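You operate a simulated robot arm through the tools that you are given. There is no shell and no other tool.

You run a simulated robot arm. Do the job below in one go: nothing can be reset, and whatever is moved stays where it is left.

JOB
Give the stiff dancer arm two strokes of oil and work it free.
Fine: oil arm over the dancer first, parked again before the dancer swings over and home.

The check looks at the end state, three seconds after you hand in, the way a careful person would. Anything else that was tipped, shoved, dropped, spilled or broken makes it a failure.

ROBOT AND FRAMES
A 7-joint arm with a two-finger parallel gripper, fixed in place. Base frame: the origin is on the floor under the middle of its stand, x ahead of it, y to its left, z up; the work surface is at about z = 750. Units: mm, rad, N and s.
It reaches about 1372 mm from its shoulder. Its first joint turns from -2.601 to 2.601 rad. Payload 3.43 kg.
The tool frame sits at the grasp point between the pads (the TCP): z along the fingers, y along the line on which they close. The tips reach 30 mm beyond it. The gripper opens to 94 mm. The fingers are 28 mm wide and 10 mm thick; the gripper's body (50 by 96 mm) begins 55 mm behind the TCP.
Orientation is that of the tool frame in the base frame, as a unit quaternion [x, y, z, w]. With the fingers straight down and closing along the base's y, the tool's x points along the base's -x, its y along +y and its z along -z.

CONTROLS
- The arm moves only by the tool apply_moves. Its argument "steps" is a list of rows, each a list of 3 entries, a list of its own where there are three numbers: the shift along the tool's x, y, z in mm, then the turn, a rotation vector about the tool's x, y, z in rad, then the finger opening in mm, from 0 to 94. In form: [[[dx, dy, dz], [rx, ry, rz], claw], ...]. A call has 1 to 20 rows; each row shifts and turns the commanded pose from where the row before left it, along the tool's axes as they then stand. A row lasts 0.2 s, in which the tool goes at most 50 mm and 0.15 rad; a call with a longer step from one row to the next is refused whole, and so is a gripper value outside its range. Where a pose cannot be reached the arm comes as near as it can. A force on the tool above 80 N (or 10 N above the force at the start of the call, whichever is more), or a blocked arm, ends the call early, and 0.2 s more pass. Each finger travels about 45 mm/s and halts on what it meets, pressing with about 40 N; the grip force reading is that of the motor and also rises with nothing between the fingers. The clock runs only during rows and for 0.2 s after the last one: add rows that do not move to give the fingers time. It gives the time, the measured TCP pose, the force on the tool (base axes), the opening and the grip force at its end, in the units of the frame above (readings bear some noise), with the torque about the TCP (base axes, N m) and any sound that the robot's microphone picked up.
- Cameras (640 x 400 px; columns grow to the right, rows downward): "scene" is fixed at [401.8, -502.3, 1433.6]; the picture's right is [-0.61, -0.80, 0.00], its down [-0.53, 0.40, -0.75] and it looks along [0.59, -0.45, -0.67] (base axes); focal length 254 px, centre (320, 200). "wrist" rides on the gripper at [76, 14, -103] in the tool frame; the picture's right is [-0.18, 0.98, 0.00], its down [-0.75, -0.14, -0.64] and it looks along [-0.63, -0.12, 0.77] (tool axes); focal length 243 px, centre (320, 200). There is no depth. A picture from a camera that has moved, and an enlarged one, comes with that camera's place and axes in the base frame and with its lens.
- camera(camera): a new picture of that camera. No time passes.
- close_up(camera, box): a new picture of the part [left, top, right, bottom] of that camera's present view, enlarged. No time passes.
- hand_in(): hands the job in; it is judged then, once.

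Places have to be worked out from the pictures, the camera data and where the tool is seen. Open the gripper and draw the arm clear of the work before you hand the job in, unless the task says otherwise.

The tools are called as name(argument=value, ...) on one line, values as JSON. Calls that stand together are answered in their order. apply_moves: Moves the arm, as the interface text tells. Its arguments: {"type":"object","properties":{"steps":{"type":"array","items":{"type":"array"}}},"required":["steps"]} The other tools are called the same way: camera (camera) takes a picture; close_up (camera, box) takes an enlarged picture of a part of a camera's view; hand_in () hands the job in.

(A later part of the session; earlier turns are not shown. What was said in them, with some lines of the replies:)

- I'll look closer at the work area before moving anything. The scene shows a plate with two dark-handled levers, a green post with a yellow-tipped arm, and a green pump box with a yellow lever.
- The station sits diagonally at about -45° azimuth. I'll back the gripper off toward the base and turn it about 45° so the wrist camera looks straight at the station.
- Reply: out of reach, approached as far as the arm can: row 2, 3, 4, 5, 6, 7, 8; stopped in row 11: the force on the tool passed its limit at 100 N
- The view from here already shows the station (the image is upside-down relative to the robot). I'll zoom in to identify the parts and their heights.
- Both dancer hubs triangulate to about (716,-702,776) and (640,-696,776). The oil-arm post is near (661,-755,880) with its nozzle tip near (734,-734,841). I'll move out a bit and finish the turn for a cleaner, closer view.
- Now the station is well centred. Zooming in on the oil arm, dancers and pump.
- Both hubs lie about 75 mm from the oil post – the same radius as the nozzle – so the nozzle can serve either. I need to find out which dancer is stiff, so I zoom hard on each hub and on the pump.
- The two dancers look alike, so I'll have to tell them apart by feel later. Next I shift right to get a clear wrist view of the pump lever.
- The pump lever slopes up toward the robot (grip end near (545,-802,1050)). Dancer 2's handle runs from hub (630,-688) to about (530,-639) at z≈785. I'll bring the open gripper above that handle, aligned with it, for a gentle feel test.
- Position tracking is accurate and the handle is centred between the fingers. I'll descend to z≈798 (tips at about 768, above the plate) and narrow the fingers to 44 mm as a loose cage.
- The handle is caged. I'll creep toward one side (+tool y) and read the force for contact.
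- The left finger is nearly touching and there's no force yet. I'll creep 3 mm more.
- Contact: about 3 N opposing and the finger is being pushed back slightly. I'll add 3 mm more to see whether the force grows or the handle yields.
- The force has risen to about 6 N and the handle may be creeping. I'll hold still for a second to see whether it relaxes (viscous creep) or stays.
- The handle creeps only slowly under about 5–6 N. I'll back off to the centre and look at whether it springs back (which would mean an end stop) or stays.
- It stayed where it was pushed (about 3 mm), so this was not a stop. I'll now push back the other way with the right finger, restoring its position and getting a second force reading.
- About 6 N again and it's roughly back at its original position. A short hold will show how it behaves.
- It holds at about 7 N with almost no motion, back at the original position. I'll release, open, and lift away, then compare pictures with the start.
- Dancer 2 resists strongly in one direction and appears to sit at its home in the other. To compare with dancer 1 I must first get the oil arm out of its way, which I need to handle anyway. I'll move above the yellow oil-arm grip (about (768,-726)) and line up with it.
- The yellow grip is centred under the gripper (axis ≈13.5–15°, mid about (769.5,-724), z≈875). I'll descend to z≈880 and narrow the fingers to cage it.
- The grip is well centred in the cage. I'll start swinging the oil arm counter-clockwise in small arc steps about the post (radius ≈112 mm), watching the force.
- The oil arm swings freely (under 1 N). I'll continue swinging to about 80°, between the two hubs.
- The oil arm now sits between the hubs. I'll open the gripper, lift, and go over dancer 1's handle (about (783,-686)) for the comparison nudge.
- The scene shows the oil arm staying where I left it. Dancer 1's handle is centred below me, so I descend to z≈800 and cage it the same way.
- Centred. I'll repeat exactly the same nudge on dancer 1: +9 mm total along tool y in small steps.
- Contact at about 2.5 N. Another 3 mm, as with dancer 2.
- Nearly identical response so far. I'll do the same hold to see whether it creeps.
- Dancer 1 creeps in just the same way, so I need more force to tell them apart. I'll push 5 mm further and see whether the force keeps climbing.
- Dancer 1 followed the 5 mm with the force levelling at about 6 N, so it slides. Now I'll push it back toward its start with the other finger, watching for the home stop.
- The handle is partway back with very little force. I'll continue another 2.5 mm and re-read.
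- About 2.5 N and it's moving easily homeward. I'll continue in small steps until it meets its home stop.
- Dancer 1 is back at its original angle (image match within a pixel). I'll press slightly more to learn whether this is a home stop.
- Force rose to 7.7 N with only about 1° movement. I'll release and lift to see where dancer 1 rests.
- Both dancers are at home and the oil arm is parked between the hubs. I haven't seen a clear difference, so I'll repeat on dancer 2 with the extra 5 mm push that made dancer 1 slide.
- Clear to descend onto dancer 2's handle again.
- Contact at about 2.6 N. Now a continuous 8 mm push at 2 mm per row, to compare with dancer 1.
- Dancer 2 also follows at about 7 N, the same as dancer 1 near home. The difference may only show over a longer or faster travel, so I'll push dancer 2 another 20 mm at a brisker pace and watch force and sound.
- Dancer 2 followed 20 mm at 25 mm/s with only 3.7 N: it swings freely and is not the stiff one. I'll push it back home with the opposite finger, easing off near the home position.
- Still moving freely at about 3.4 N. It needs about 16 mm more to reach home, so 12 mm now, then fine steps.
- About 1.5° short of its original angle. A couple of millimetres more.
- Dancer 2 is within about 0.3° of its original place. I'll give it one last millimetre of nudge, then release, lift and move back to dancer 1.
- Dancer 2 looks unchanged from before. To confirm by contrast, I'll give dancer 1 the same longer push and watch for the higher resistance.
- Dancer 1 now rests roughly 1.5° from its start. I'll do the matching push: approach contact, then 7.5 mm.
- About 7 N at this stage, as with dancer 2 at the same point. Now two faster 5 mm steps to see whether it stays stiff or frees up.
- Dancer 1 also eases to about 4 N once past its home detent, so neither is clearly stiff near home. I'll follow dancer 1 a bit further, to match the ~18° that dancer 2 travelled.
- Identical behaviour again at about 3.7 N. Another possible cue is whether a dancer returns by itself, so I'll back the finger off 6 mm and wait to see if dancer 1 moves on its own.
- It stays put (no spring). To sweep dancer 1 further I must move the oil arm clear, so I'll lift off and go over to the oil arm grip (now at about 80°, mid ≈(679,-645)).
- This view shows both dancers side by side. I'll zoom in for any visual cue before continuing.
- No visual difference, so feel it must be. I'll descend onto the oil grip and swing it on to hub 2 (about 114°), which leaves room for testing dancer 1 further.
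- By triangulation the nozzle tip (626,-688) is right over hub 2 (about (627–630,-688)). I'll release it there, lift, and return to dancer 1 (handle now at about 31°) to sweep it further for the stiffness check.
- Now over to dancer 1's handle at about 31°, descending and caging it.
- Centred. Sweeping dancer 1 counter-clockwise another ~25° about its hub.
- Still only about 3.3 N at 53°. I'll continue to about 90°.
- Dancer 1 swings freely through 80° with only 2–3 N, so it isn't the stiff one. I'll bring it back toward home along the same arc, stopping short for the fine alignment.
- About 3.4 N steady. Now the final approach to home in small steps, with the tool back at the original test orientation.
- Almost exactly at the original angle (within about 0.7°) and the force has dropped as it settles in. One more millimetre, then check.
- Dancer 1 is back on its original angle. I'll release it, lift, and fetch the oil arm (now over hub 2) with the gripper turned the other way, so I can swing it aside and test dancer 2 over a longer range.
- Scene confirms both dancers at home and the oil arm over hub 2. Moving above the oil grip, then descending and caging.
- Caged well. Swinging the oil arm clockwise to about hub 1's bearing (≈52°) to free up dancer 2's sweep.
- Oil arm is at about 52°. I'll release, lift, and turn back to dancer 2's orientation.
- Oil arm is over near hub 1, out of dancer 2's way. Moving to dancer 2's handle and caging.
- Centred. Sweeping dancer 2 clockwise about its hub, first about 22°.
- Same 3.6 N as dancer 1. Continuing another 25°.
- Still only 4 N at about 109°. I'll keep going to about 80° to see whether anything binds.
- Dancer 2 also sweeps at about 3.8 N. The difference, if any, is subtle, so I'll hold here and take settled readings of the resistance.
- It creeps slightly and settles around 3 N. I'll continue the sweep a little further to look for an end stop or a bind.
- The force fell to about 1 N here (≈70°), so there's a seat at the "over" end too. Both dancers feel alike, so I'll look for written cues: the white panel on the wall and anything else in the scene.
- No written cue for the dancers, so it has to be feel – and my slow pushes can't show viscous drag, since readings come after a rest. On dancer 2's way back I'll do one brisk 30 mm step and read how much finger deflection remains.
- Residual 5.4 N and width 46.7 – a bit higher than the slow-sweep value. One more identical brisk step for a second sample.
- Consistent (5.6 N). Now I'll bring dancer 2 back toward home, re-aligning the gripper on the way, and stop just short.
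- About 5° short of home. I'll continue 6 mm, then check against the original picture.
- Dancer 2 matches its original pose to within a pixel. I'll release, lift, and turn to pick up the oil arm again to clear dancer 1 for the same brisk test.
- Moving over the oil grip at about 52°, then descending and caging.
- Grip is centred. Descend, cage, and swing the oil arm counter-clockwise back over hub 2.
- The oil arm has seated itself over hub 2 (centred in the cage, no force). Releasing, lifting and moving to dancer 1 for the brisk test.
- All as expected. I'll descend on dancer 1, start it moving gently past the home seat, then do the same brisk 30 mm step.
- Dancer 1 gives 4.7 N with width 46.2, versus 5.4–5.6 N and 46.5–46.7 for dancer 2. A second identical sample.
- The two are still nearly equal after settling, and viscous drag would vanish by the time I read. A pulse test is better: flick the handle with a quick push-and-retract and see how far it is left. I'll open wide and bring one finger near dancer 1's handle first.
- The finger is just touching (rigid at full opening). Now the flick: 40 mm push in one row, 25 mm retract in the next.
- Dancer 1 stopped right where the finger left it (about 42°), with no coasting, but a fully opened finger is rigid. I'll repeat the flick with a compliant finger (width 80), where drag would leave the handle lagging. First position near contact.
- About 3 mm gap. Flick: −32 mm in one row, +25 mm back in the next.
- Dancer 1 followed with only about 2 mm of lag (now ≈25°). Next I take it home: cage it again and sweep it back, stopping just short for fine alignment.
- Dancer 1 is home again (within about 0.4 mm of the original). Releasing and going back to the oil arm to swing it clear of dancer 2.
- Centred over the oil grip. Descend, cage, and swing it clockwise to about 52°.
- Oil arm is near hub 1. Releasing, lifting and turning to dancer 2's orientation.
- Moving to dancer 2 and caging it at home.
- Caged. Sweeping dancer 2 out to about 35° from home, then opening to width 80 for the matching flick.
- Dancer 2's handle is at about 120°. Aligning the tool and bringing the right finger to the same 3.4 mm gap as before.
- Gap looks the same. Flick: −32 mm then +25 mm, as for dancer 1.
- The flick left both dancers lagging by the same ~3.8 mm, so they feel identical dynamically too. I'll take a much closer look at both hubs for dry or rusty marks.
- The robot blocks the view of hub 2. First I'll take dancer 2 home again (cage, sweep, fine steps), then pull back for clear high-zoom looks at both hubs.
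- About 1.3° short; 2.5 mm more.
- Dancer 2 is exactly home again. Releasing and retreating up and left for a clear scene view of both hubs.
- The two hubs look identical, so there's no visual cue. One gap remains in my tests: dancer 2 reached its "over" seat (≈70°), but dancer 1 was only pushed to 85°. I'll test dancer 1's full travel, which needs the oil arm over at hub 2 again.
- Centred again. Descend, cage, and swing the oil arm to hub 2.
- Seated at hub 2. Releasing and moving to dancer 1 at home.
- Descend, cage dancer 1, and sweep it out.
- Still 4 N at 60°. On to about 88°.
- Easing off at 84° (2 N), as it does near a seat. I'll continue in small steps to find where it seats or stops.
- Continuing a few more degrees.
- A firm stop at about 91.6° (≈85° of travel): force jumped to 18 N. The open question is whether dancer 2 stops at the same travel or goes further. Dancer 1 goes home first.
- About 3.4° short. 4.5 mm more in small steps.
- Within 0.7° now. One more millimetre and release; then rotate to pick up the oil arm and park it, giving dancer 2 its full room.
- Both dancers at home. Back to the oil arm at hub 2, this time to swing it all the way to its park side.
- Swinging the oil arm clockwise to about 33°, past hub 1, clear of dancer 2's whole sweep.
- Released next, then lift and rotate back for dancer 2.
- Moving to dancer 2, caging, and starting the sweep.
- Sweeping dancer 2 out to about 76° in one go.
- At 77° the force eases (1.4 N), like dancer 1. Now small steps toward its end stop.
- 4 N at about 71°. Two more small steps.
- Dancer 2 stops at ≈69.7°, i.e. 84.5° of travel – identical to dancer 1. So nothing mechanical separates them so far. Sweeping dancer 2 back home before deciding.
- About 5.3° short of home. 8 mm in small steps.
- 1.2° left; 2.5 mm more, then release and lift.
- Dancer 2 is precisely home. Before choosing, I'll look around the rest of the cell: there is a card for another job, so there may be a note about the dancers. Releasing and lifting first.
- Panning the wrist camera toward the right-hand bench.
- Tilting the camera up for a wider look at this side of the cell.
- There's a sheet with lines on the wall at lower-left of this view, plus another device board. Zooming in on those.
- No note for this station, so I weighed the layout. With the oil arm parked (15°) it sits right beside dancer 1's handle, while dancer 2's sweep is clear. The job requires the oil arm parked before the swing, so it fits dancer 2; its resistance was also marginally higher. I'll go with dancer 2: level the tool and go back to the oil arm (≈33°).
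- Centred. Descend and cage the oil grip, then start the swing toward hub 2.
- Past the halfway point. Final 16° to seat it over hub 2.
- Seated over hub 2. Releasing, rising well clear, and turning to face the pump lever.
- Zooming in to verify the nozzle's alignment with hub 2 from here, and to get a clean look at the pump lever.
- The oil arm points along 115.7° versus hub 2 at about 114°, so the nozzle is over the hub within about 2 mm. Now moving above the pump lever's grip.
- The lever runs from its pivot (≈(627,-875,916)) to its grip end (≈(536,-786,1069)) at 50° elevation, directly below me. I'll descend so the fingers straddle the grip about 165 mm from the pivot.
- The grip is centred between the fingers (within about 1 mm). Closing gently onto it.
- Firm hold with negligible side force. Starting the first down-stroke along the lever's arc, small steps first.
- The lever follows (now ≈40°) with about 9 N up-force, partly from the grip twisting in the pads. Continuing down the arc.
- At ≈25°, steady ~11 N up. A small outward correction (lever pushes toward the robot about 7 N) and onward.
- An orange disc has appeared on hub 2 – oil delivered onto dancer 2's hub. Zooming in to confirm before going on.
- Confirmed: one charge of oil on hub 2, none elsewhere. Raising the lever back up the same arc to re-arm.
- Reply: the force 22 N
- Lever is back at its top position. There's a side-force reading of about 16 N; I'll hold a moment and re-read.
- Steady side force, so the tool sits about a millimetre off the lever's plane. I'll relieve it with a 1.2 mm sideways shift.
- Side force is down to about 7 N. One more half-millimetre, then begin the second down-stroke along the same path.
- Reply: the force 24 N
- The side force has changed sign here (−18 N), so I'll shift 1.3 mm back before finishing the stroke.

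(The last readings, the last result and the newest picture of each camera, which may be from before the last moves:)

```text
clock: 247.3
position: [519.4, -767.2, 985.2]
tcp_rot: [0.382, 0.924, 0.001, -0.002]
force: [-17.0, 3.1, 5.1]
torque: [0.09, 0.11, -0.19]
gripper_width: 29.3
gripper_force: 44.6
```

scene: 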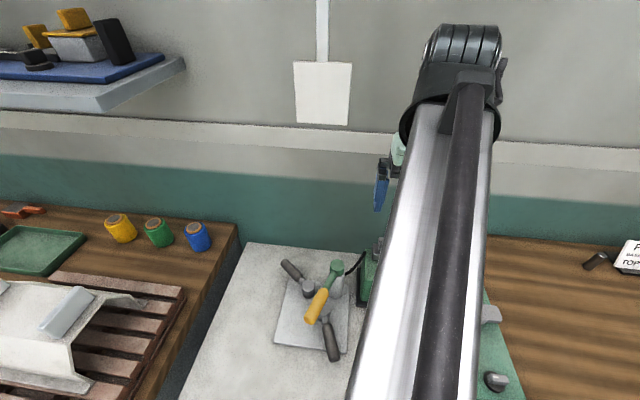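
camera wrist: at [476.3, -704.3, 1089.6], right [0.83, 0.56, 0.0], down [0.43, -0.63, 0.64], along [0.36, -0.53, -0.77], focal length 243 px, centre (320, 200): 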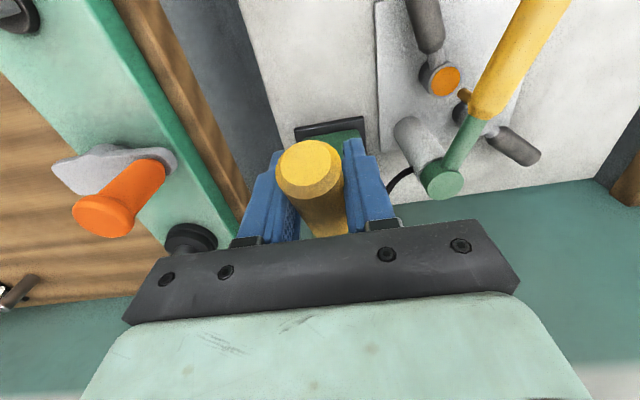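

Still some residual; I'll fold small corrections into the last two steps of the stroke.

apply_moves(steps=[[[1, -0.5, 0], [0, 0, 0], 12], [[6.5, 0, 13.3], [0, 0, 0], 12], [[5.0, 0, 13.7], [0, 0, 0], 12], [[0, 0, 0], [0, 0, 0], 12]])

camera(camera="wrist")

close_up(camera="wrist", box=[390, 50, 560, 200])

close_up(camera="scene", box=[270, 240, 370, 370])

```text
clock: 248.3
position: [512.4, -760.0, 959.3]
tcp_rot: [0.382, 0.924, 0.0, 0.0]
force: [3.6, 0.4, 7.8]
torque: [-1.09, -0.95, -0.13]
gripper_width: 29.4
gripper_force: 45.4
```

```text
taken
camera wrist: at [468.3, -697.1, 1062.4], right [0.82, 0.57, 0.0], down [0.43, -0.63, 0.64], along [0.36, -0.53, -0.77], focal length 243 px, centre (320, 200)
```

wrist: 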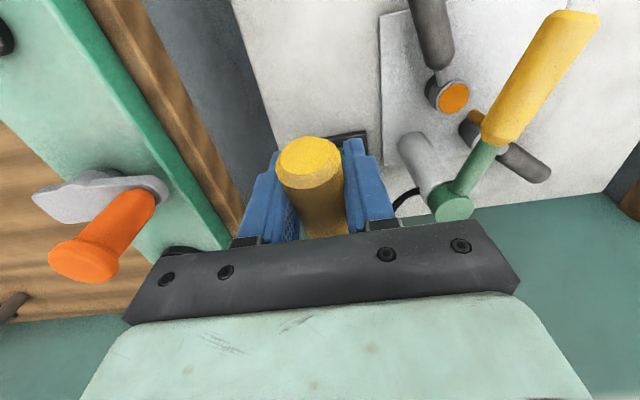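

```text
2.67 times, centred on (475, 125) of wrist
camera zoom: at [468.3, -697.1, 1062.4], right [0.82, 0.57, 0.0], down [0.43, -0.63, 0.64], along [0.36, -0.53, -0.77], focal length 647 px, centre (-93, 400)
```

zoom: 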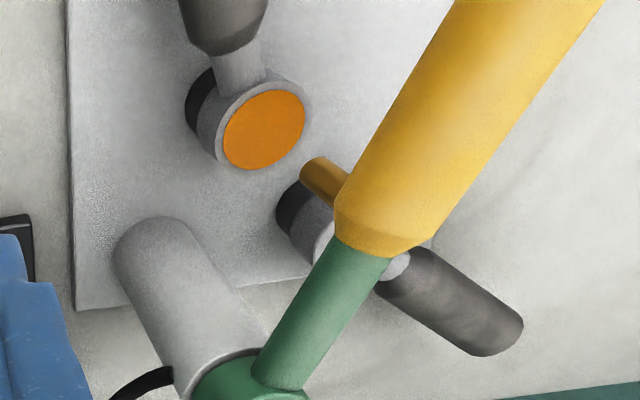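

```text
3.08 times, centred on (320, 305) of scene
camera zoom: at [401.8, -502.3, 1433.6], right [-0.61, -0.8, 0.0], down [-0.53, 0.4, -0.75], along [0.59, -0.45, -0.67], focal length 782 px, centre (320, -123)
```

zoom: 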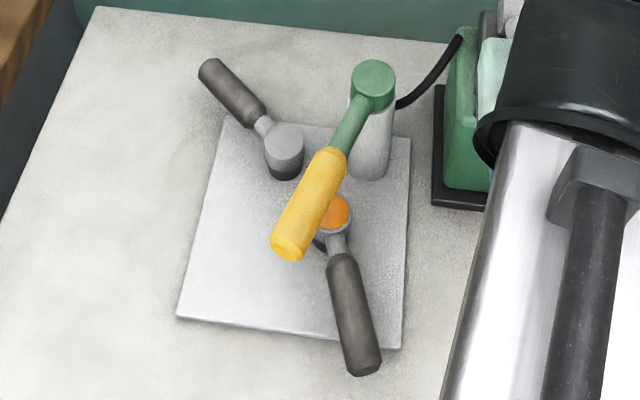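

Second stroke is at the same depth where the first one released oil. To be sure it counts I'll take it a bit deeper.

apply_moves(steps=[[[1.8, 0, 6.9], [0, 0, 0], 12], [[1.5, 0, 6.9], [0, 0, 0], 12], [[0, 0, 0], [0, 0, 0], 12]])

close_up(camera="wrist", box=[390, 30, 560, 180])

camera(camera="wrist")

```text
clock: 249.1
position: [510.7, -757.0, 944.2]
tcp_rot: [0.381, 0.925, 0.0, 0.0]
force: [8.8, -1.2, 7.9]
torque: [-1.0, -0.93, -0.02]
gripper_width: 29.1
gripper_force: 45.3
```

```text
2.67 times, centred on (475, 105) of wrist
camera zoom: at [465.7, -694.3, 1048.9], right [0.82, 0.57, 0.0], down [0.43, -0.63, 0.64], along [0.36, -0.53, -0.77], focal length 647 px, centre (-93, 453)
```

zoom: 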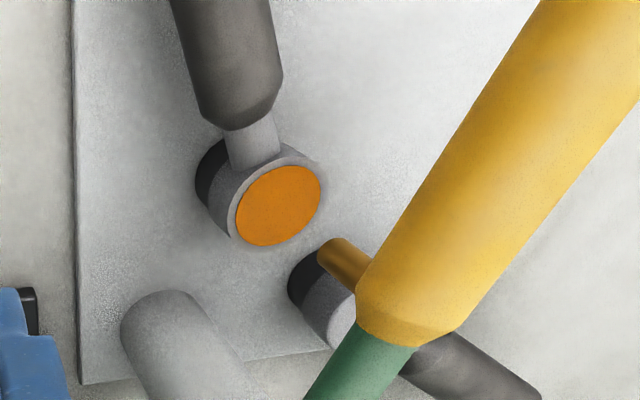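

```text
taken
camera wrist: at [465.7, -694.3, 1048.9], right [0.82, 0.57, 0.0], down [0.43, -0.63, 0.64], along [0.36, -0.53, -0.77], focal length 243 px, centre (320, 200)
```

wrist: 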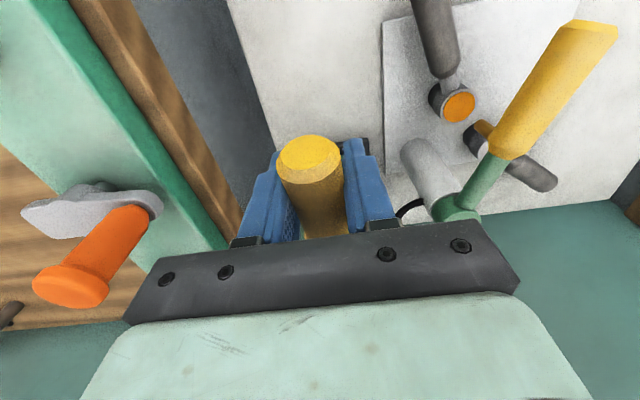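

Stroke two is fully down (≈10°). Raising the lever back to its top rest position.

apply_moves(steps=[[[-1.5, 0, -6.9], [0, 0, 0], 12], [[-1.8, 0, -6.9], [0, 0, 0], 12], [[-5.4, 0.2, -13.7], [0, 0, 0], 12], [[-6.9, 0.2, -13.3], [0, 0, 0], 12], [[-7.0, 0.2, -12.8], [0, 0, 0], 12], [[-7.8, 0.2, -12.1], [0, 0, 0], 12], [[-8.8, 0.2, -11.5], [0, 0, 0], 12], [[-4.8, 0.1, -5.3], [0, 0, 0], 12], [[-4.9, 0.1, -5.3], [0, 0, 0], 12], [[-5.6, 0, -5.1], [0, 0, 0], 12], [[-5.5, 0, -5], [0, 0, 0], 12], [[0, 0, 0], [0, 0, 0], 12]])

camera(camera="wrist")

close_up(camera="scene", box=[270, 220, 420, 370])

```text
clock: 251.7
position: [553.1, -799.4, 1040.7]
tcp_rot: [0.383, 0.924, 0.0, -0.002]
force: [-7.1, 5.3, -21.1]
torque: [0.96, 0.87, 0.03]
gripper_width: 29.1
gripper_force: 45.0
```

```text
taken
camera wrist: at [508.2, -736.5, 1145.6], right [0.83, 0.56, 0.0], down [0.44, -0.63, 0.64], along [0.36, -0.53, -0.77], focal length 243 px, centre (320, 200)
```

wrist: 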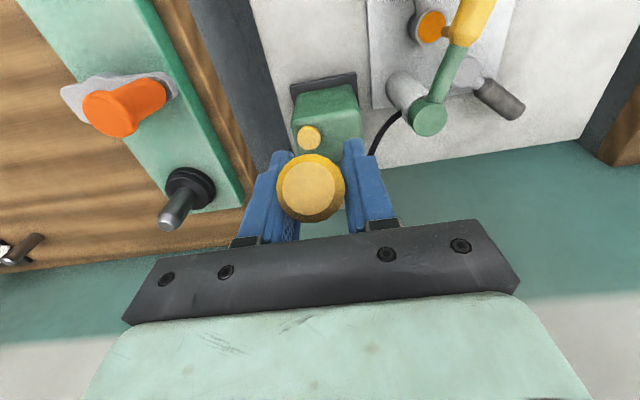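

```text
2.67 times, centred on (345, 295) of scene
camera zoom: at [401.8, -502.3, 1433.6], right [-0.61, -0.8, 0.0], down [-0.53, 0.4, -0.75], along [0.59, -0.45, -0.67], focal length 677 px, centre (253, -53)
```

zoom: 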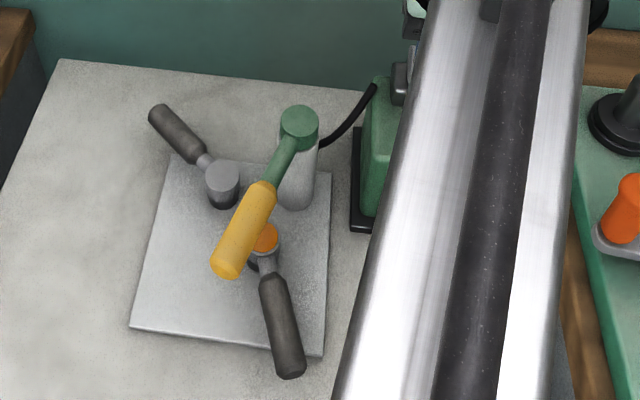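

Lever is back up (grip end within about a millimetre of its start). Opening the fingers and backing straight up off it.

apply_moves(steps=[[[0, 0, 0.6], [0, 0, 0], 20], [[0, 0, 0], [0, 0, 0], 34], [[0, 0, 0], [0, 0, 0], 52], [[0, 0, 0], [0, 0, 0], 70], [[0, 0, 0], [0, 0, 0], 88], [[0, 0, 0], [0, 0, 0], 94], [[0, 0, -30], [0, 0, 0], 94], [[0, 0, -40], [0, 0, 0], 94], [[0, 0, -45], [0, 0, 0], 94], [[0, 0, 0], [0, 0, 0], 94]])

camera(camera="wrist")

```text
clock: 253.9
position: [554.3, -800.5, 1158.2]
tcp_rot: [0.382, 0.924, 0.001, -0.001]
force: [-0.5, 0.0, -0.7]
torque: [0.0, 0.02, -0.01]
gripper_width: 94.0
gripper_force: 0.0
```

```text
taken
camera wrist: at [509.4, -736.8, 1261.6], right [0.82, 0.57, 0.0], down [0.43, -0.63, 0.64], along [0.36, -0.53, -0.77], focal length 243 px, centre (320, 200)
```

wrist: 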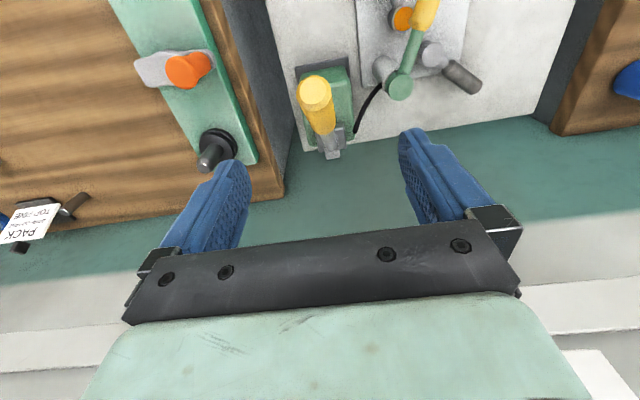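

Lever is up at its original place and the pump looks undisturbed. Next: park the oil arm. Moving over its grip at hub 2.

apply_moves(steps=[[[0, 0, 0], [0, 0, 0.1195], 94], [[0, 0, 0], [0, 0, 0.1195], 94], [[0, 0, 0], [0, 0, 0.1195], 94], [[27.3, 28.35, 0], [0, 0, 0], 94], [[27.3, 28.35, 0], [0, 0, 0], 94], [[27.3, 28.35, 0], [0, 0, 0], 94], [[27.3, 28.35, 0], [0, 0, 0], 94], [[0, 0, 39.6], [0, 0, 0], 94], [[0, 0, 39.6], [0, 0, 0], 94], [[0, 0, 39.6], [0, 0, 0], 94], [[0, 0, 39.6], [0, 0, 0], 94], [[0, 0, 39.6], [0, 0, 0], 94], [[0, 0, 0], [0, 0, 0], 94]])

camera(camera="wrist")

close_up(camera="scene", box=[240, 220, 420, 370])

```text
clock: 256.7
position: [609.2, -652.8, 959.1]
tcp_rot: [0.541, 0.841, 0.0, -0.001]
force: [-0.4, 0.7, 0.1]
torque: [-0.03, 0.01, 0.0]
gripper_width: 94.0
gripper_force: 0.1
```

```text
taken
camera wrist: at [591.1, -577.8, 1062.6], right [0.97, 0.24, 0.0], down [0.18, -0.74, 0.64], along [0.15, -0.62, -0.77], focal length 243 px, centre (320, 200)
```

wrist: 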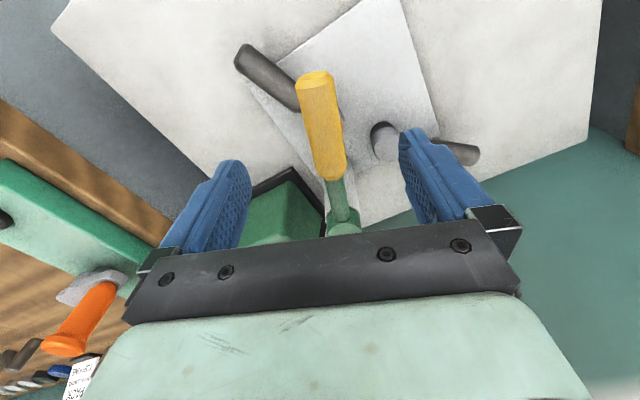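

```text
2.67 times, centred on (330, 295) of scene
camera zoom: at [401.8, -502.3, 1433.6], right [-0.61, -0.8, 0.0], down [-0.53, 0.4, -0.75], along [0.59, -0.45, -0.67], focal length 677 px, centre (293, -53)
```

zoom: 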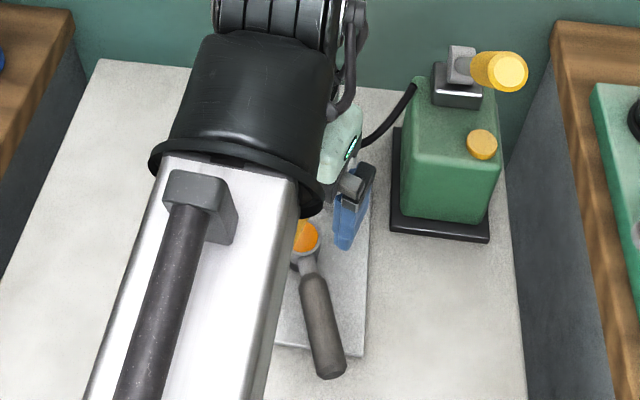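

Aligned. Descend, cage, and begin swinging the oil arm back toward park.

apply_moves(steps=[[[0, 0, 27], [0, 0, 0], 94], [[0, 0, 27], [0, 0, 0], 94], [[0, 0, 25], [0, 0, 0], 84], [[0, 0, 0], [0, 0, 0], 68], [[0, 0, 0], [0, 0, 0], 54], [[0, 0, 0], [0, 0, 0], 48], [[0, 0, 0], [0, 0, 0], 48], [[-0.56, 11.18, 0], [0, 0, 0.1], 48], [[-0.56, 11.18, 0], [0, 0, 0.1], 48], [[-0.56, 11.18, 0], [0, 0, 0.1], 48], [[-0.56, 11.18, 0], [0, 0, 0.1], 48], [[-0.56, 11.18, 0], [0, 0, 0.1], 48], [[-0.56, 11.18, 0], [0, 0, 0.1], 48], [[-0.56, 11.18, 0], [0, 0, 0.1], 48], [[-0.56, 11.18, 0], [0, 0, 0.1], 48], [[-0.56, 11.18, 0], [0, 0, 0.1], 48], [[-0.56, 11.18, 0], [0, 0, 0.1], 48], [[-0.56, 11.18, 0], [0, 0, 0.1], 48], [[-0.56, 11.18, 0], [0, 0, 0.1], 48]])

camera(camera="wrist")

```text
clock: 260.7
position: [736.3, -675.5, 879.7]
tcp_rot: [0.922, 0.388, 0.0, -0.001]
force: [-1.6, 1.2, -0.1]
torque: [-0.01, -0.04, 0.01]
gripper_width: 49.5
gripper_force: 1.0
```

```text
taken
camera wrist: at [798.4, -631.1, 983.6], right [0.57, -0.82, 0.0], down [-0.63, -0.44, 0.64], along [-0.53, -0.37, -0.77], focal length 243 px, centre (320, 200)
```

wrist: 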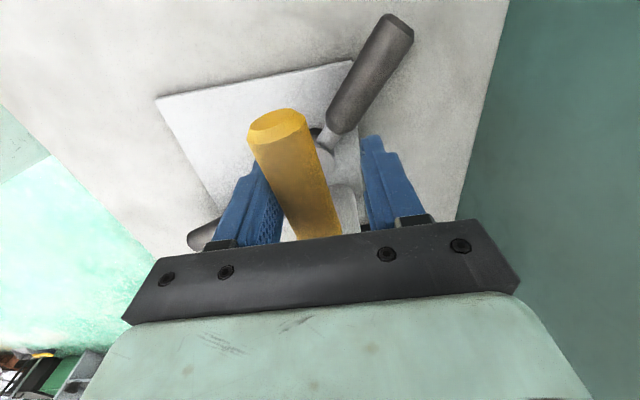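

At hub 1's bearing now. Continuing to the park angle (~15°), letting the tool lag in rotation to stay clear of the wall.

apply_moves(steps=[[[-0.44, 9.96, 0], [0, 0, 0.0516], 48], [[-0.82, 9.94, 0], [0, 0, 0.0516], 48], [[-1.19, 9.9, 0], [0, 0, 0.0516], 48], [[-1.56, 9.85, 0], [0, 0, 0.0516], 48], [[-1.92, 9.78, 0], [0, 0, 0.0516], 48], [[-2.29, 9.7, 0], [0, 0, 0.0516], 48], [[-1.3, 4.8, 0], [0, 0, 0.0516], 48], [[0, 0, 0], [0, 0, 0], 48]])

camera(camera="wrist")

close_up(camera="scene", box=[240, 220, 400, 370])

```text
clock: 262.5
position: [766.9, -730.9, 879.0]
tcp_rot: [0.976, 0.217, 0.0, -0.001]
force: [-0.1, 1.4, 0.3]
torque: [-0.01, 0.0, -0.03]
gripper_width: 47.8
gripper_force: 0.0
```

```text
taken
camera wrist: at [840.9, -712.4, 983.6], right [0.25, -0.97, 0.0], down [-0.74, -0.19, 0.64], along [-0.62, -0.16, -0.77], focal length 243 px, centre (320, 200)
```

wrist: 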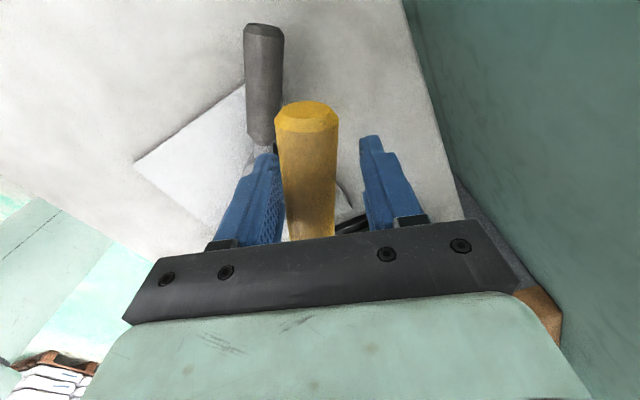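

```text
2.67 times, centred on (320, 295) of scene
camera zoom: at [401.8, -502.3, 1433.6], right [-0.61, -0.8, 0.0], down [-0.53, 0.4, -0.75], along [0.59, -0.45, -0.67], focal length 677 px, centre (320, -53)
```

zoom: 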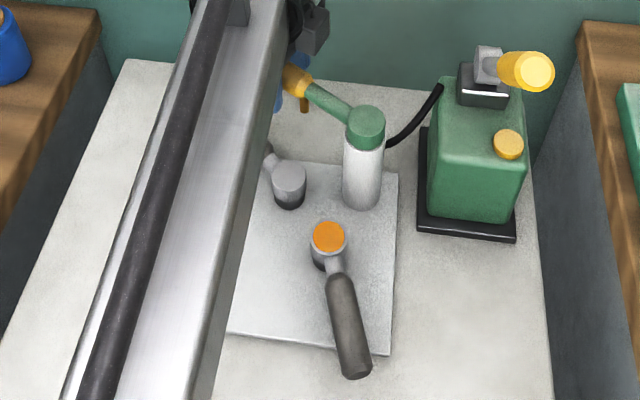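

The oil arm looks at its park angle. Releasing, lifting, and withdrawing toward dancer 2 to check it from the scene camera.

apply_moves(steps=[[[0, 0, 0], [0, 0, 0], 64], [[0, 0, 0], [0, 0, 0], 80], [[0, 0, 0], [0, 0, 0], 94], [[0, 0, -40], [0, 0, 0], 94], [[0, 0, -40], [0, 0, 0], 94], [[0, 0, 0], [0, 0, -0.148], 94], [[0, 0, 0], [0, 0, -0.148], 94], [[0, 0, 0], [0, 0, -0.148], 94], [[0, 0, 0], [0, 0, -0.148], 94], [[0, 0, 0], [0, 0, -0.148], 94], [[0, 0, 0], [0, 0, -0.148], 94], [[0, 0, 0], [0, 0, -0.148], 94], [[0, 0, 0], [0, 0, -0.148], 94], [[0, 0, 0], [0, 0, -0.148], 94], [[0, 0, 0], [0, 0, -0.148], 94], [[0, 0, 0], [0, 0, -0.148], 94], [[0, 0, 0], [0, 0, -0.148], 94], [[0, 0, 0], [0, 0, -0.148], 94], [[0, 0, 0], [0, 0, -0.148], 94], [[0, 0, 0], [0, 0, -0.148], 94]])

camera(camera="wrist")

```text
clock: 266.7
position: [767.0, -731.3, 959.4]
tcp_rot: [0.239, 0.971, 0.0, -0.001]
force: [0.3, 0.6, 0.3]
torque: [0.01, 0.0, -0.03]
gripper_width: 94.1
gripper_force: 0.0
```

```text
taken
camera wrist: at [705.4, -683.6, 1063.5], right [0.62, 0.79, 0.0], down [0.6, -0.48, 0.64], along [0.5, -0.4, -0.77], focal length 243 px, centre (320, 200)
```

wrist: 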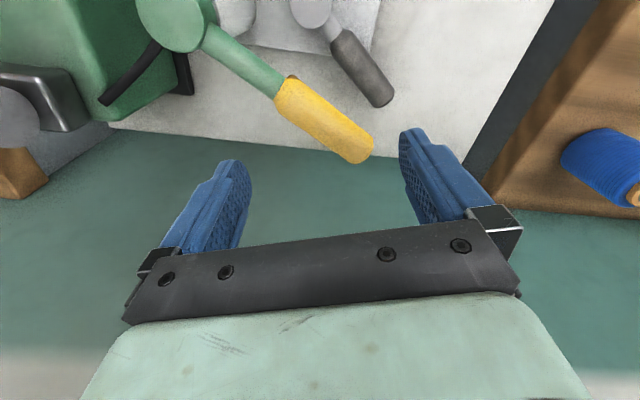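

By triangulation the oil arm sits at about 12–13°, within a degree or so of its original angle. Moving over to dancer 2 for a clear scene check.

apply_moves(steps=[[[0, 0, 0], [0, 0, -0.027], 94], [[36.7, -3.5, 0], [0, 0, 0], 94], [[36.7, -3.5, 0], [0, 0, 0], 94], [[36.7, -3.5, 0], [0, 0, 0], 94], [[36.7, -3.5, 0], [0, 0, 0], 94], [[36.7, -3.5, 0], [0, 0, 0], 94], [[36.7, -3.5, 0], [0, 0, 0], 94], [[0, 0, 0], [0, 0, 0], 94]])

close_up(camera="scene", box=[240, 220, 440, 380])

camera(camera="wrist")

```text
clock: 268.5
position: [558.6, -651.9, 958.5]
tcp_rot: [0.227, 0.974, 0.0, -0.001]
force: [-0.4, 0.3, -0.1]
torque: [-0.01, 0.0, 0.04]
gripper_width: 93.9
gripper_force: 0.1
```

```text
2.50 times, centred on (340, 300) of scene
camera zoom: at [401.8, -502.3, 1433.6], right [-0.61, -0.8, 0.0], down [-0.53, 0.4, -0.75], along [0.59, -0.45, -0.67], focal length 635 px, centre (270, -50)
```

zoom: 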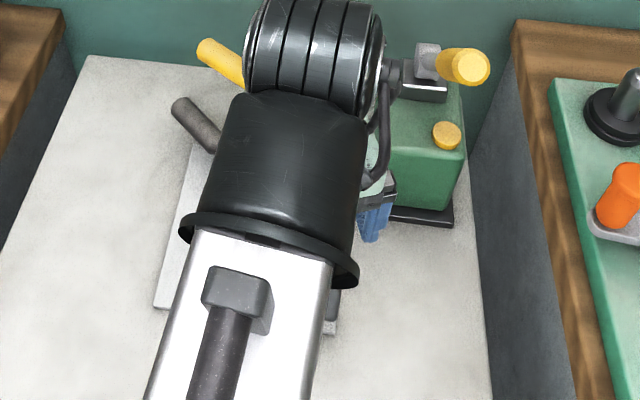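

```text
taken
camera wrist: at [496.7, -605.7, 1062.8], right [0.6, 0.8, 0.0], down [0.61, -0.46, 0.64], along [0.51, -0.38, -0.77], focal length 243 px, centre (320, 200)
```

wrist: 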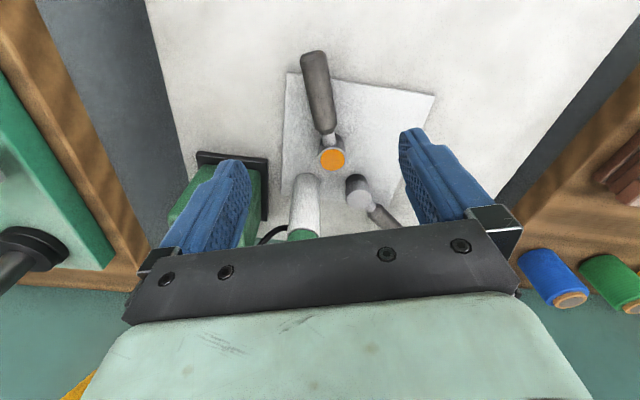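

The oil arm's grip end matches the very first picture exactly (leftmost at (197,44)), so it is parked. Now I descend on dancer 2 to work it over and home.

apply_moves(steps=[[[0, 0, 32], [0, 0, 0], 94], [[0, 0, 32], [0, 0, 0], 94], [[0, 0, 32], [0, 0, 0], 94], [[0, 0, 32], [0, 0, 0], 94], [[0, 0, 30], [0, 0, 0], 84], [[0, 0, 0], [0, 0, 0], 66], [[0, 0, 0], [0, 0, 0], 50], [[0, 0, 0], [0, 0, 0], 44], [[0, 0, 0], [0, 0, 0], 44]])

close_up(camera="wrist", box=[224, 90, 416, 250])

```text
clock: 270.5
position: [560.5, -653.4, 801.2]
tcp_rot: [0.226, 0.974, 0.0, -0.001]
force: [-1.0, -0.1, 0.0]
torque: [-0.01, 0.01, 0.01]
gripper_width: 44.1
gripper_force: 0.0
```

```text
2.50 times, centred on (320, 170) of wrist
camera zoom: at [497.7, -606.7, 905.5], right [0.6, 0.8, 0.0], down [0.61, -0.46, 0.64], along [0.51, -0.38, -0.77], focal length 606 px, centre (320, 275)
```

zoom: 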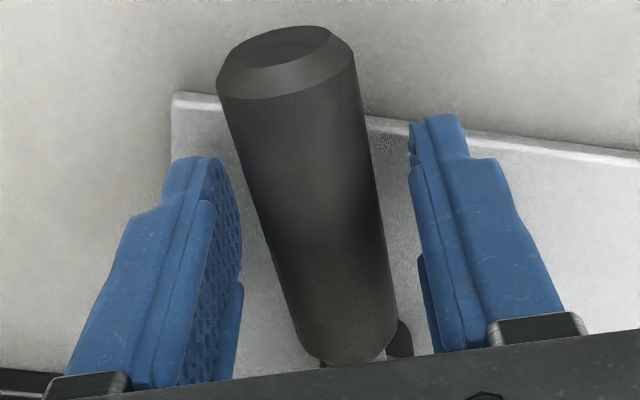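

Caged. I'll sweep the same first 22° as before oiling (then: 3.6 N, width 46.2), to feel whether the oil changed anything.

apply_moves(steps=[[[-0.25, 6.23, 0], [0, 0, 0.08], 44], [[-0.25, 6.23, 0], [0, 0, 0.08], 44], [[-0.25, 6.23, 0], [0, 0, 0.08], 44], [[-0.25, 6.23, 0], [0, 0, 0.08], 44], [[-0.25, 6.23, 0], [0, 0, 0.08], 44], [[-0.25, 6.23, 0], [0, 0, 0.08], 44]])

camera(camera="wrist")

```text
clock: 271.9
position: [584.2, -624.4, 802.1]
tcp_rot: [0.453, 0.892, 0.0, -0.001]
force: [-0.4, 0.5, 0.1]
torque: [-0.01, 0.01, 0.0]
gripper_width: 44.2
gripper_force: 0.5
```

```text
taken
camera wrist: at [549.2, -554.1, 906.0], right [0.9, 0.43, 0.0], down [0.33, -0.69, 0.64], along [0.28, -0.58, -0.77], focal length 243 px, centre (320, 200)
```

wrist: 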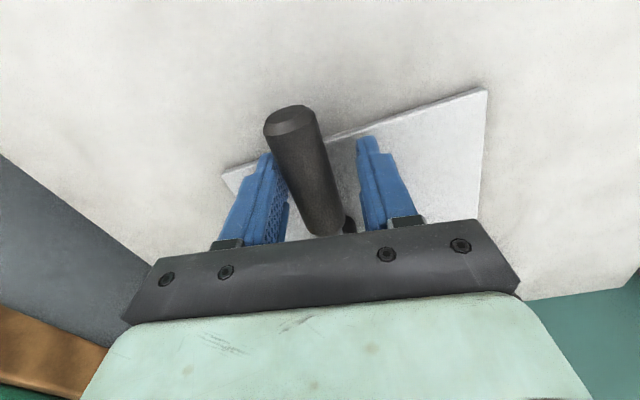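

The change is unmistakable: force and deflection have dropped to essentially zero. Dancer 2 is freed by the oil, so it was the right arm. Continuing the swing over.

apply_moves(steps=[[[-0.25, 6.23, 0], [0, 0, 0.08], 44], [[-0.25, 6.23, 0], [0, 0, 0.08], 44], [[-0.25, 6.23, 0], [0, 0, 0.08], 44], [[-0.25, 6.23, 0], [0, 0, 0.08], 44], [[-0.25, 6.23, 0], [0, 0, 0.08], 44], [[-0.25, 6.23, 0], [0, 0, 0.08], 44], [[-0.25, 6.23, 0], [0, 0, 0.08], 44], [[-0.25, 6.23, 0], [0, 0, 0.08], 44], [[-0.25, 6.23, 0], [0, 0, 0.08], 44], [[-0.25, 6.23, 0], [0, 0, 0.08], 44], [[0, 0, 0], [0, 0, 0], 44]])

camera(camera="wrist")

```text
clock: 274.3
position: [642.4, -609.6, 802.5]
tcp_rot: [0.763, 0.646, 0.0, -0.001]
force: [1.0, 0.5, 0.3]
torque: [-0.01, -0.02, 0.02]
gripper_width: 44.1
gripper_force: 0.1
```

```text
taken
camera wrist: at [668.6, -536.9, 905.8], right [0.94, -0.35, 0.0], down [-0.26, -0.72, 0.64], along [-0.22, -0.6, -0.77], focal length 243 px, centre (320, 200)
```

wrist: 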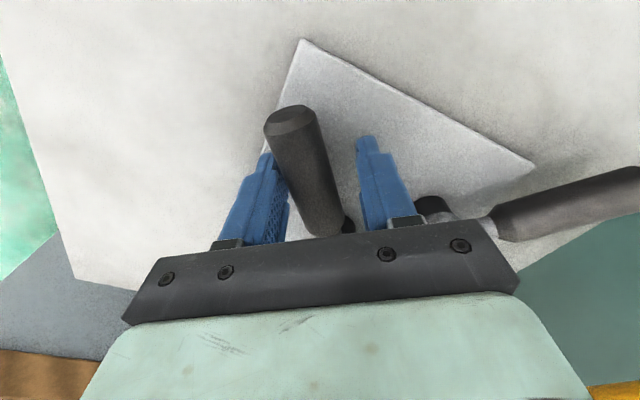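

Still effortless at 86°. Continuing to its over stop, gently at the end.

apply_moves(steps=[[[-0.25, 6.23, 0], [0, 0, 0.08], 44], [[-0.25, 6.23, 0], [0, 0, 0.08], 44], [[-0.25, 6.23, 0], [0, 0, 0.08], 44], [[-0.1, 3.9, 0], [0, 0, 0.05], 44], [[-0.05, 2, 0], [0, 0, 0.02], 44], [[0, 2, 0], [0, 0, 0], 44], [[0, 0, 0], [0, 0, 0], 44]])

camera(camera="wrist")

```text
clock: 275.9
position: [666.6, -618.6, 800.6]
tcp_rot: [0.854, 0.52, -0.001, -0.002]
force: [-8.8, 1.6, -4.1]
torque: [-0.08, -0.08, 0.15]
gripper_width: 48.9
gripper_force: 4.3
```

```text
taken
camera wrist: at [713.5, -557.0, 905.7], right [0.79, -0.61, 0.0], down [-0.47, -0.61, 0.64], along [-0.4, -0.51, -0.77], focal length 243 px, centre (320, 200)
```

wrist: 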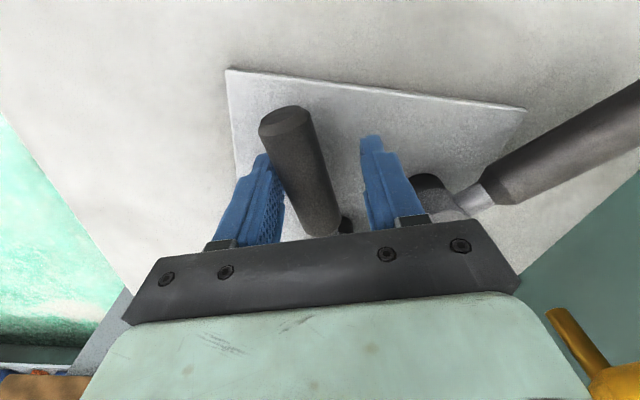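

Firmly at the over stop (≈70°). Now swinging it home along the same arc.

apply_moves(steps=[[[-0.25, -6.2, 0], [0, 0, -0.0796], 44], [[-0.25, -6.2, 0], [0, 0, -0.0796], 44], [[-0.25, -6.2, 0], [0, 0, -0.0796], 44], [[-0.25, -6.2, 0], [0, 0, -0.0796], 44], [[-0.25, -6.2, 0], [0, 0, -0.0796], 44], [[-0.25, -6.2, 0], [0, 0, -0.0796], 44], [[-0.25, -6.2, 0], [0, 0, -0.0796], 44], [[-0.25, -6.2, 0], [0, 0, -0.0796], 44], [[-0.25, -6.2, 0], [0, 0, -0.0796], 44], [[-0.25, -6.2, 0], [0, 0, -0.0796], 44], [[-0.25, -6.2, 0], [0, 0, -0.0796], 44], [[-0.25, -6.2, 0], [0, 0, -0.0796], 44], [[-0.25, -6.2, 0], [0, 0, -0.0796], 44], [[-0.25, -6.2, 0], [0, 0, -0.0796], 44], [[-0.25, -6.2, 0], [0, 0, -0.0796], 44], [[-0.25, -6.2, 0], [0, 0, -0.0796], 44], [[-0.25, -6.2, 0], [0, 0, -0.0796], 44], [[-0.25, -6.2, 0], [0, 0, -0.0796], 44], [[-0.25, -6.2, 0], [0, 0, -0.0796], 44], [[-0.25, -6.2, 0], [0, 0, -0.0796], 44]])

close_up(camera="wrist", box=[224, 90, 416, 250])

```text
clock: 280.1
position: [561.8, -652.4, 801.4]
tcp_rot: [0.225, 0.974, 0.0, -0.001]
force: [0.1, -0.3, 0.1]
torque: [0.01, 0.01, 0.0]
gripper_width: 44.0
gripper_force: 0.2
```

```text
2.50 times, centred on (320, 170) of wrist
camera zoom: at [498.3, -607.0, 906.2], right [0.6, 0.8, 0.0], down [0.62, -0.46, 0.64], along [0.51, -0.38, -0.77], focal length 606 px, centre (320, 275)
```

zoom: 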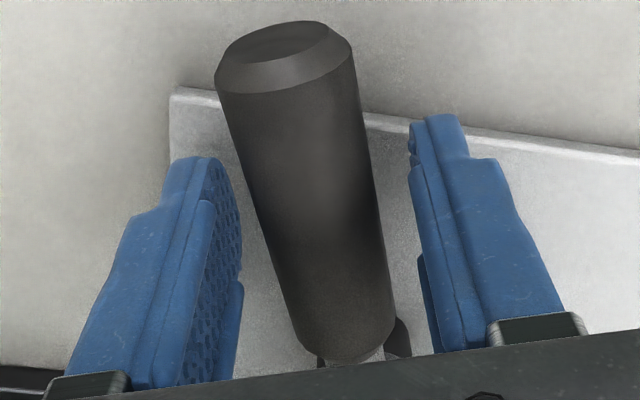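

Freed, it dropped into its home seat on its own – centred and matching the original image exactly. Opening, lifting out and withdrawing for a final check.

apply_moves(steps=[[[0, 0, 0], [0, 0, 0], 60], [[0, 0, 0], [0, 0, 0], 78], [[0, 0, 0], [0, 0, 0], 94], [[0, 0, -40], [0, 0, 0], 94], [[0, 0, -40], [0, 0, 0], 94], [[0, 0, -40], [0, 0, 0], 94], [[0, 0, -40], [0, 0, 0], 94], [[-32.5, 18.2, -31], [0, 0, 0], 94], [[-32.5, 18.2, -31], [0, 0, 0], 94], [[-32.5, 18.2, -31], [0, 0, 0], 94], [[-32.5, 18.2, -31], [0, 0, 0], 94], [[-32.5, 18.2, -31], [0, 0, 0], 94], [[-32.5, 18.2, -31], [0, 0, 0], 94], [[0, 0, -40], [0, 0, 0], 94], [[0, 0, -40], [0, 0, 0], 94], [[0, 0, 0], [0, 0, 0], 94]])

camera(camera="scene")

close_up(camera="scene", box=[240, 220, 440, 380])

```text
clock: 283.5
position: [784.7, -639.8, 1227.6]
tcp_rot: [0.226, 0.974, 0.001, -0.001]
force: [2.3, -0.1, -3.2]
torque: [-0.17, -0.01, -0.08]
gripper_width: 93.9
gripper_force: 0.1
```

```text
taken
```

scene: 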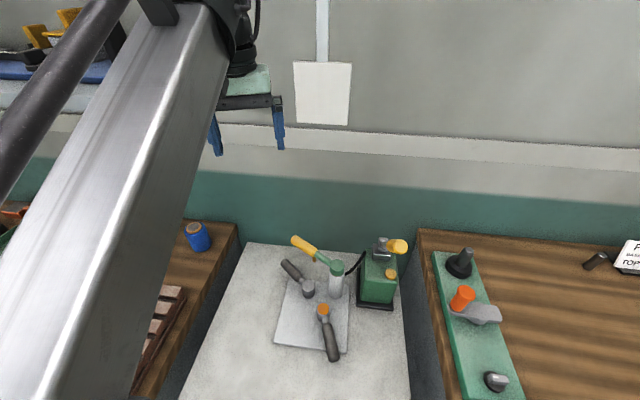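

```text
2.50 times, centred on (340, 300) of scene
camera zoom: at [401.8, -502.3, 1433.6], right [-0.61, -0.8, 0.0], down [-0.53, 0.4, -0.75], along [0.59, -0.45, -0.67], focal length 635 px, centre (270, -50)
```

zoom: 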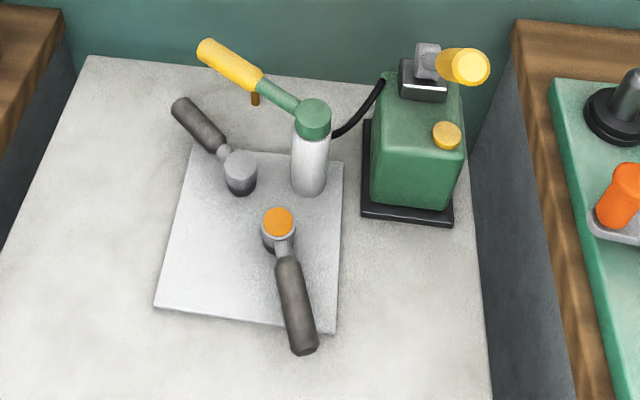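

The close-up matches the very first picture: oil arm parked, pump lever up, both dancers home. The only difference is the oil on dancer 2's hub. The gripper is open and clear, so I'm handing in.

hand_in()

```text
The job is handed in.
```

I oiled one dancer arm with two pump strokes, worked it over and home, and handed the job in. I can't be sure I picked the arm you meant.

**Which arm:** There are two dancer arms on the plate, and before oiling they were the same in every test I made: force, travel and appearance. I chose the arm that points toward the robot. The parked oil arm leaves its swing clear, but sits right beside the other arm's handle.

**What was done, in order:**
1. I moved the oil arm over that dancer's hub.
2. I gave two full down-and-up strokes on the pump. Oil showed on the hub during the first. The second added no visible change, so I judge it only by the depth of the stroke.
3. I parked the oil arm at its original angle.
4. I swung the dancer to its over stop and back home.

**Result:** Before oil, the dancer pushed back with about 3.6 N. Afterward it was close to zero, and it dropped into its home seat on its own.

**Moved along the way:** To find the stiff arm I swung both dancers by hand before oiling, each to its over stop, and moved the oil arm back and forth several times. The other dancer is unoiled and still resists at about 3.5 N. It is back home to within about half a degree.

In the last picture everything matches the first, apart from the oil on the hub. The gripper is open and clear of the work.
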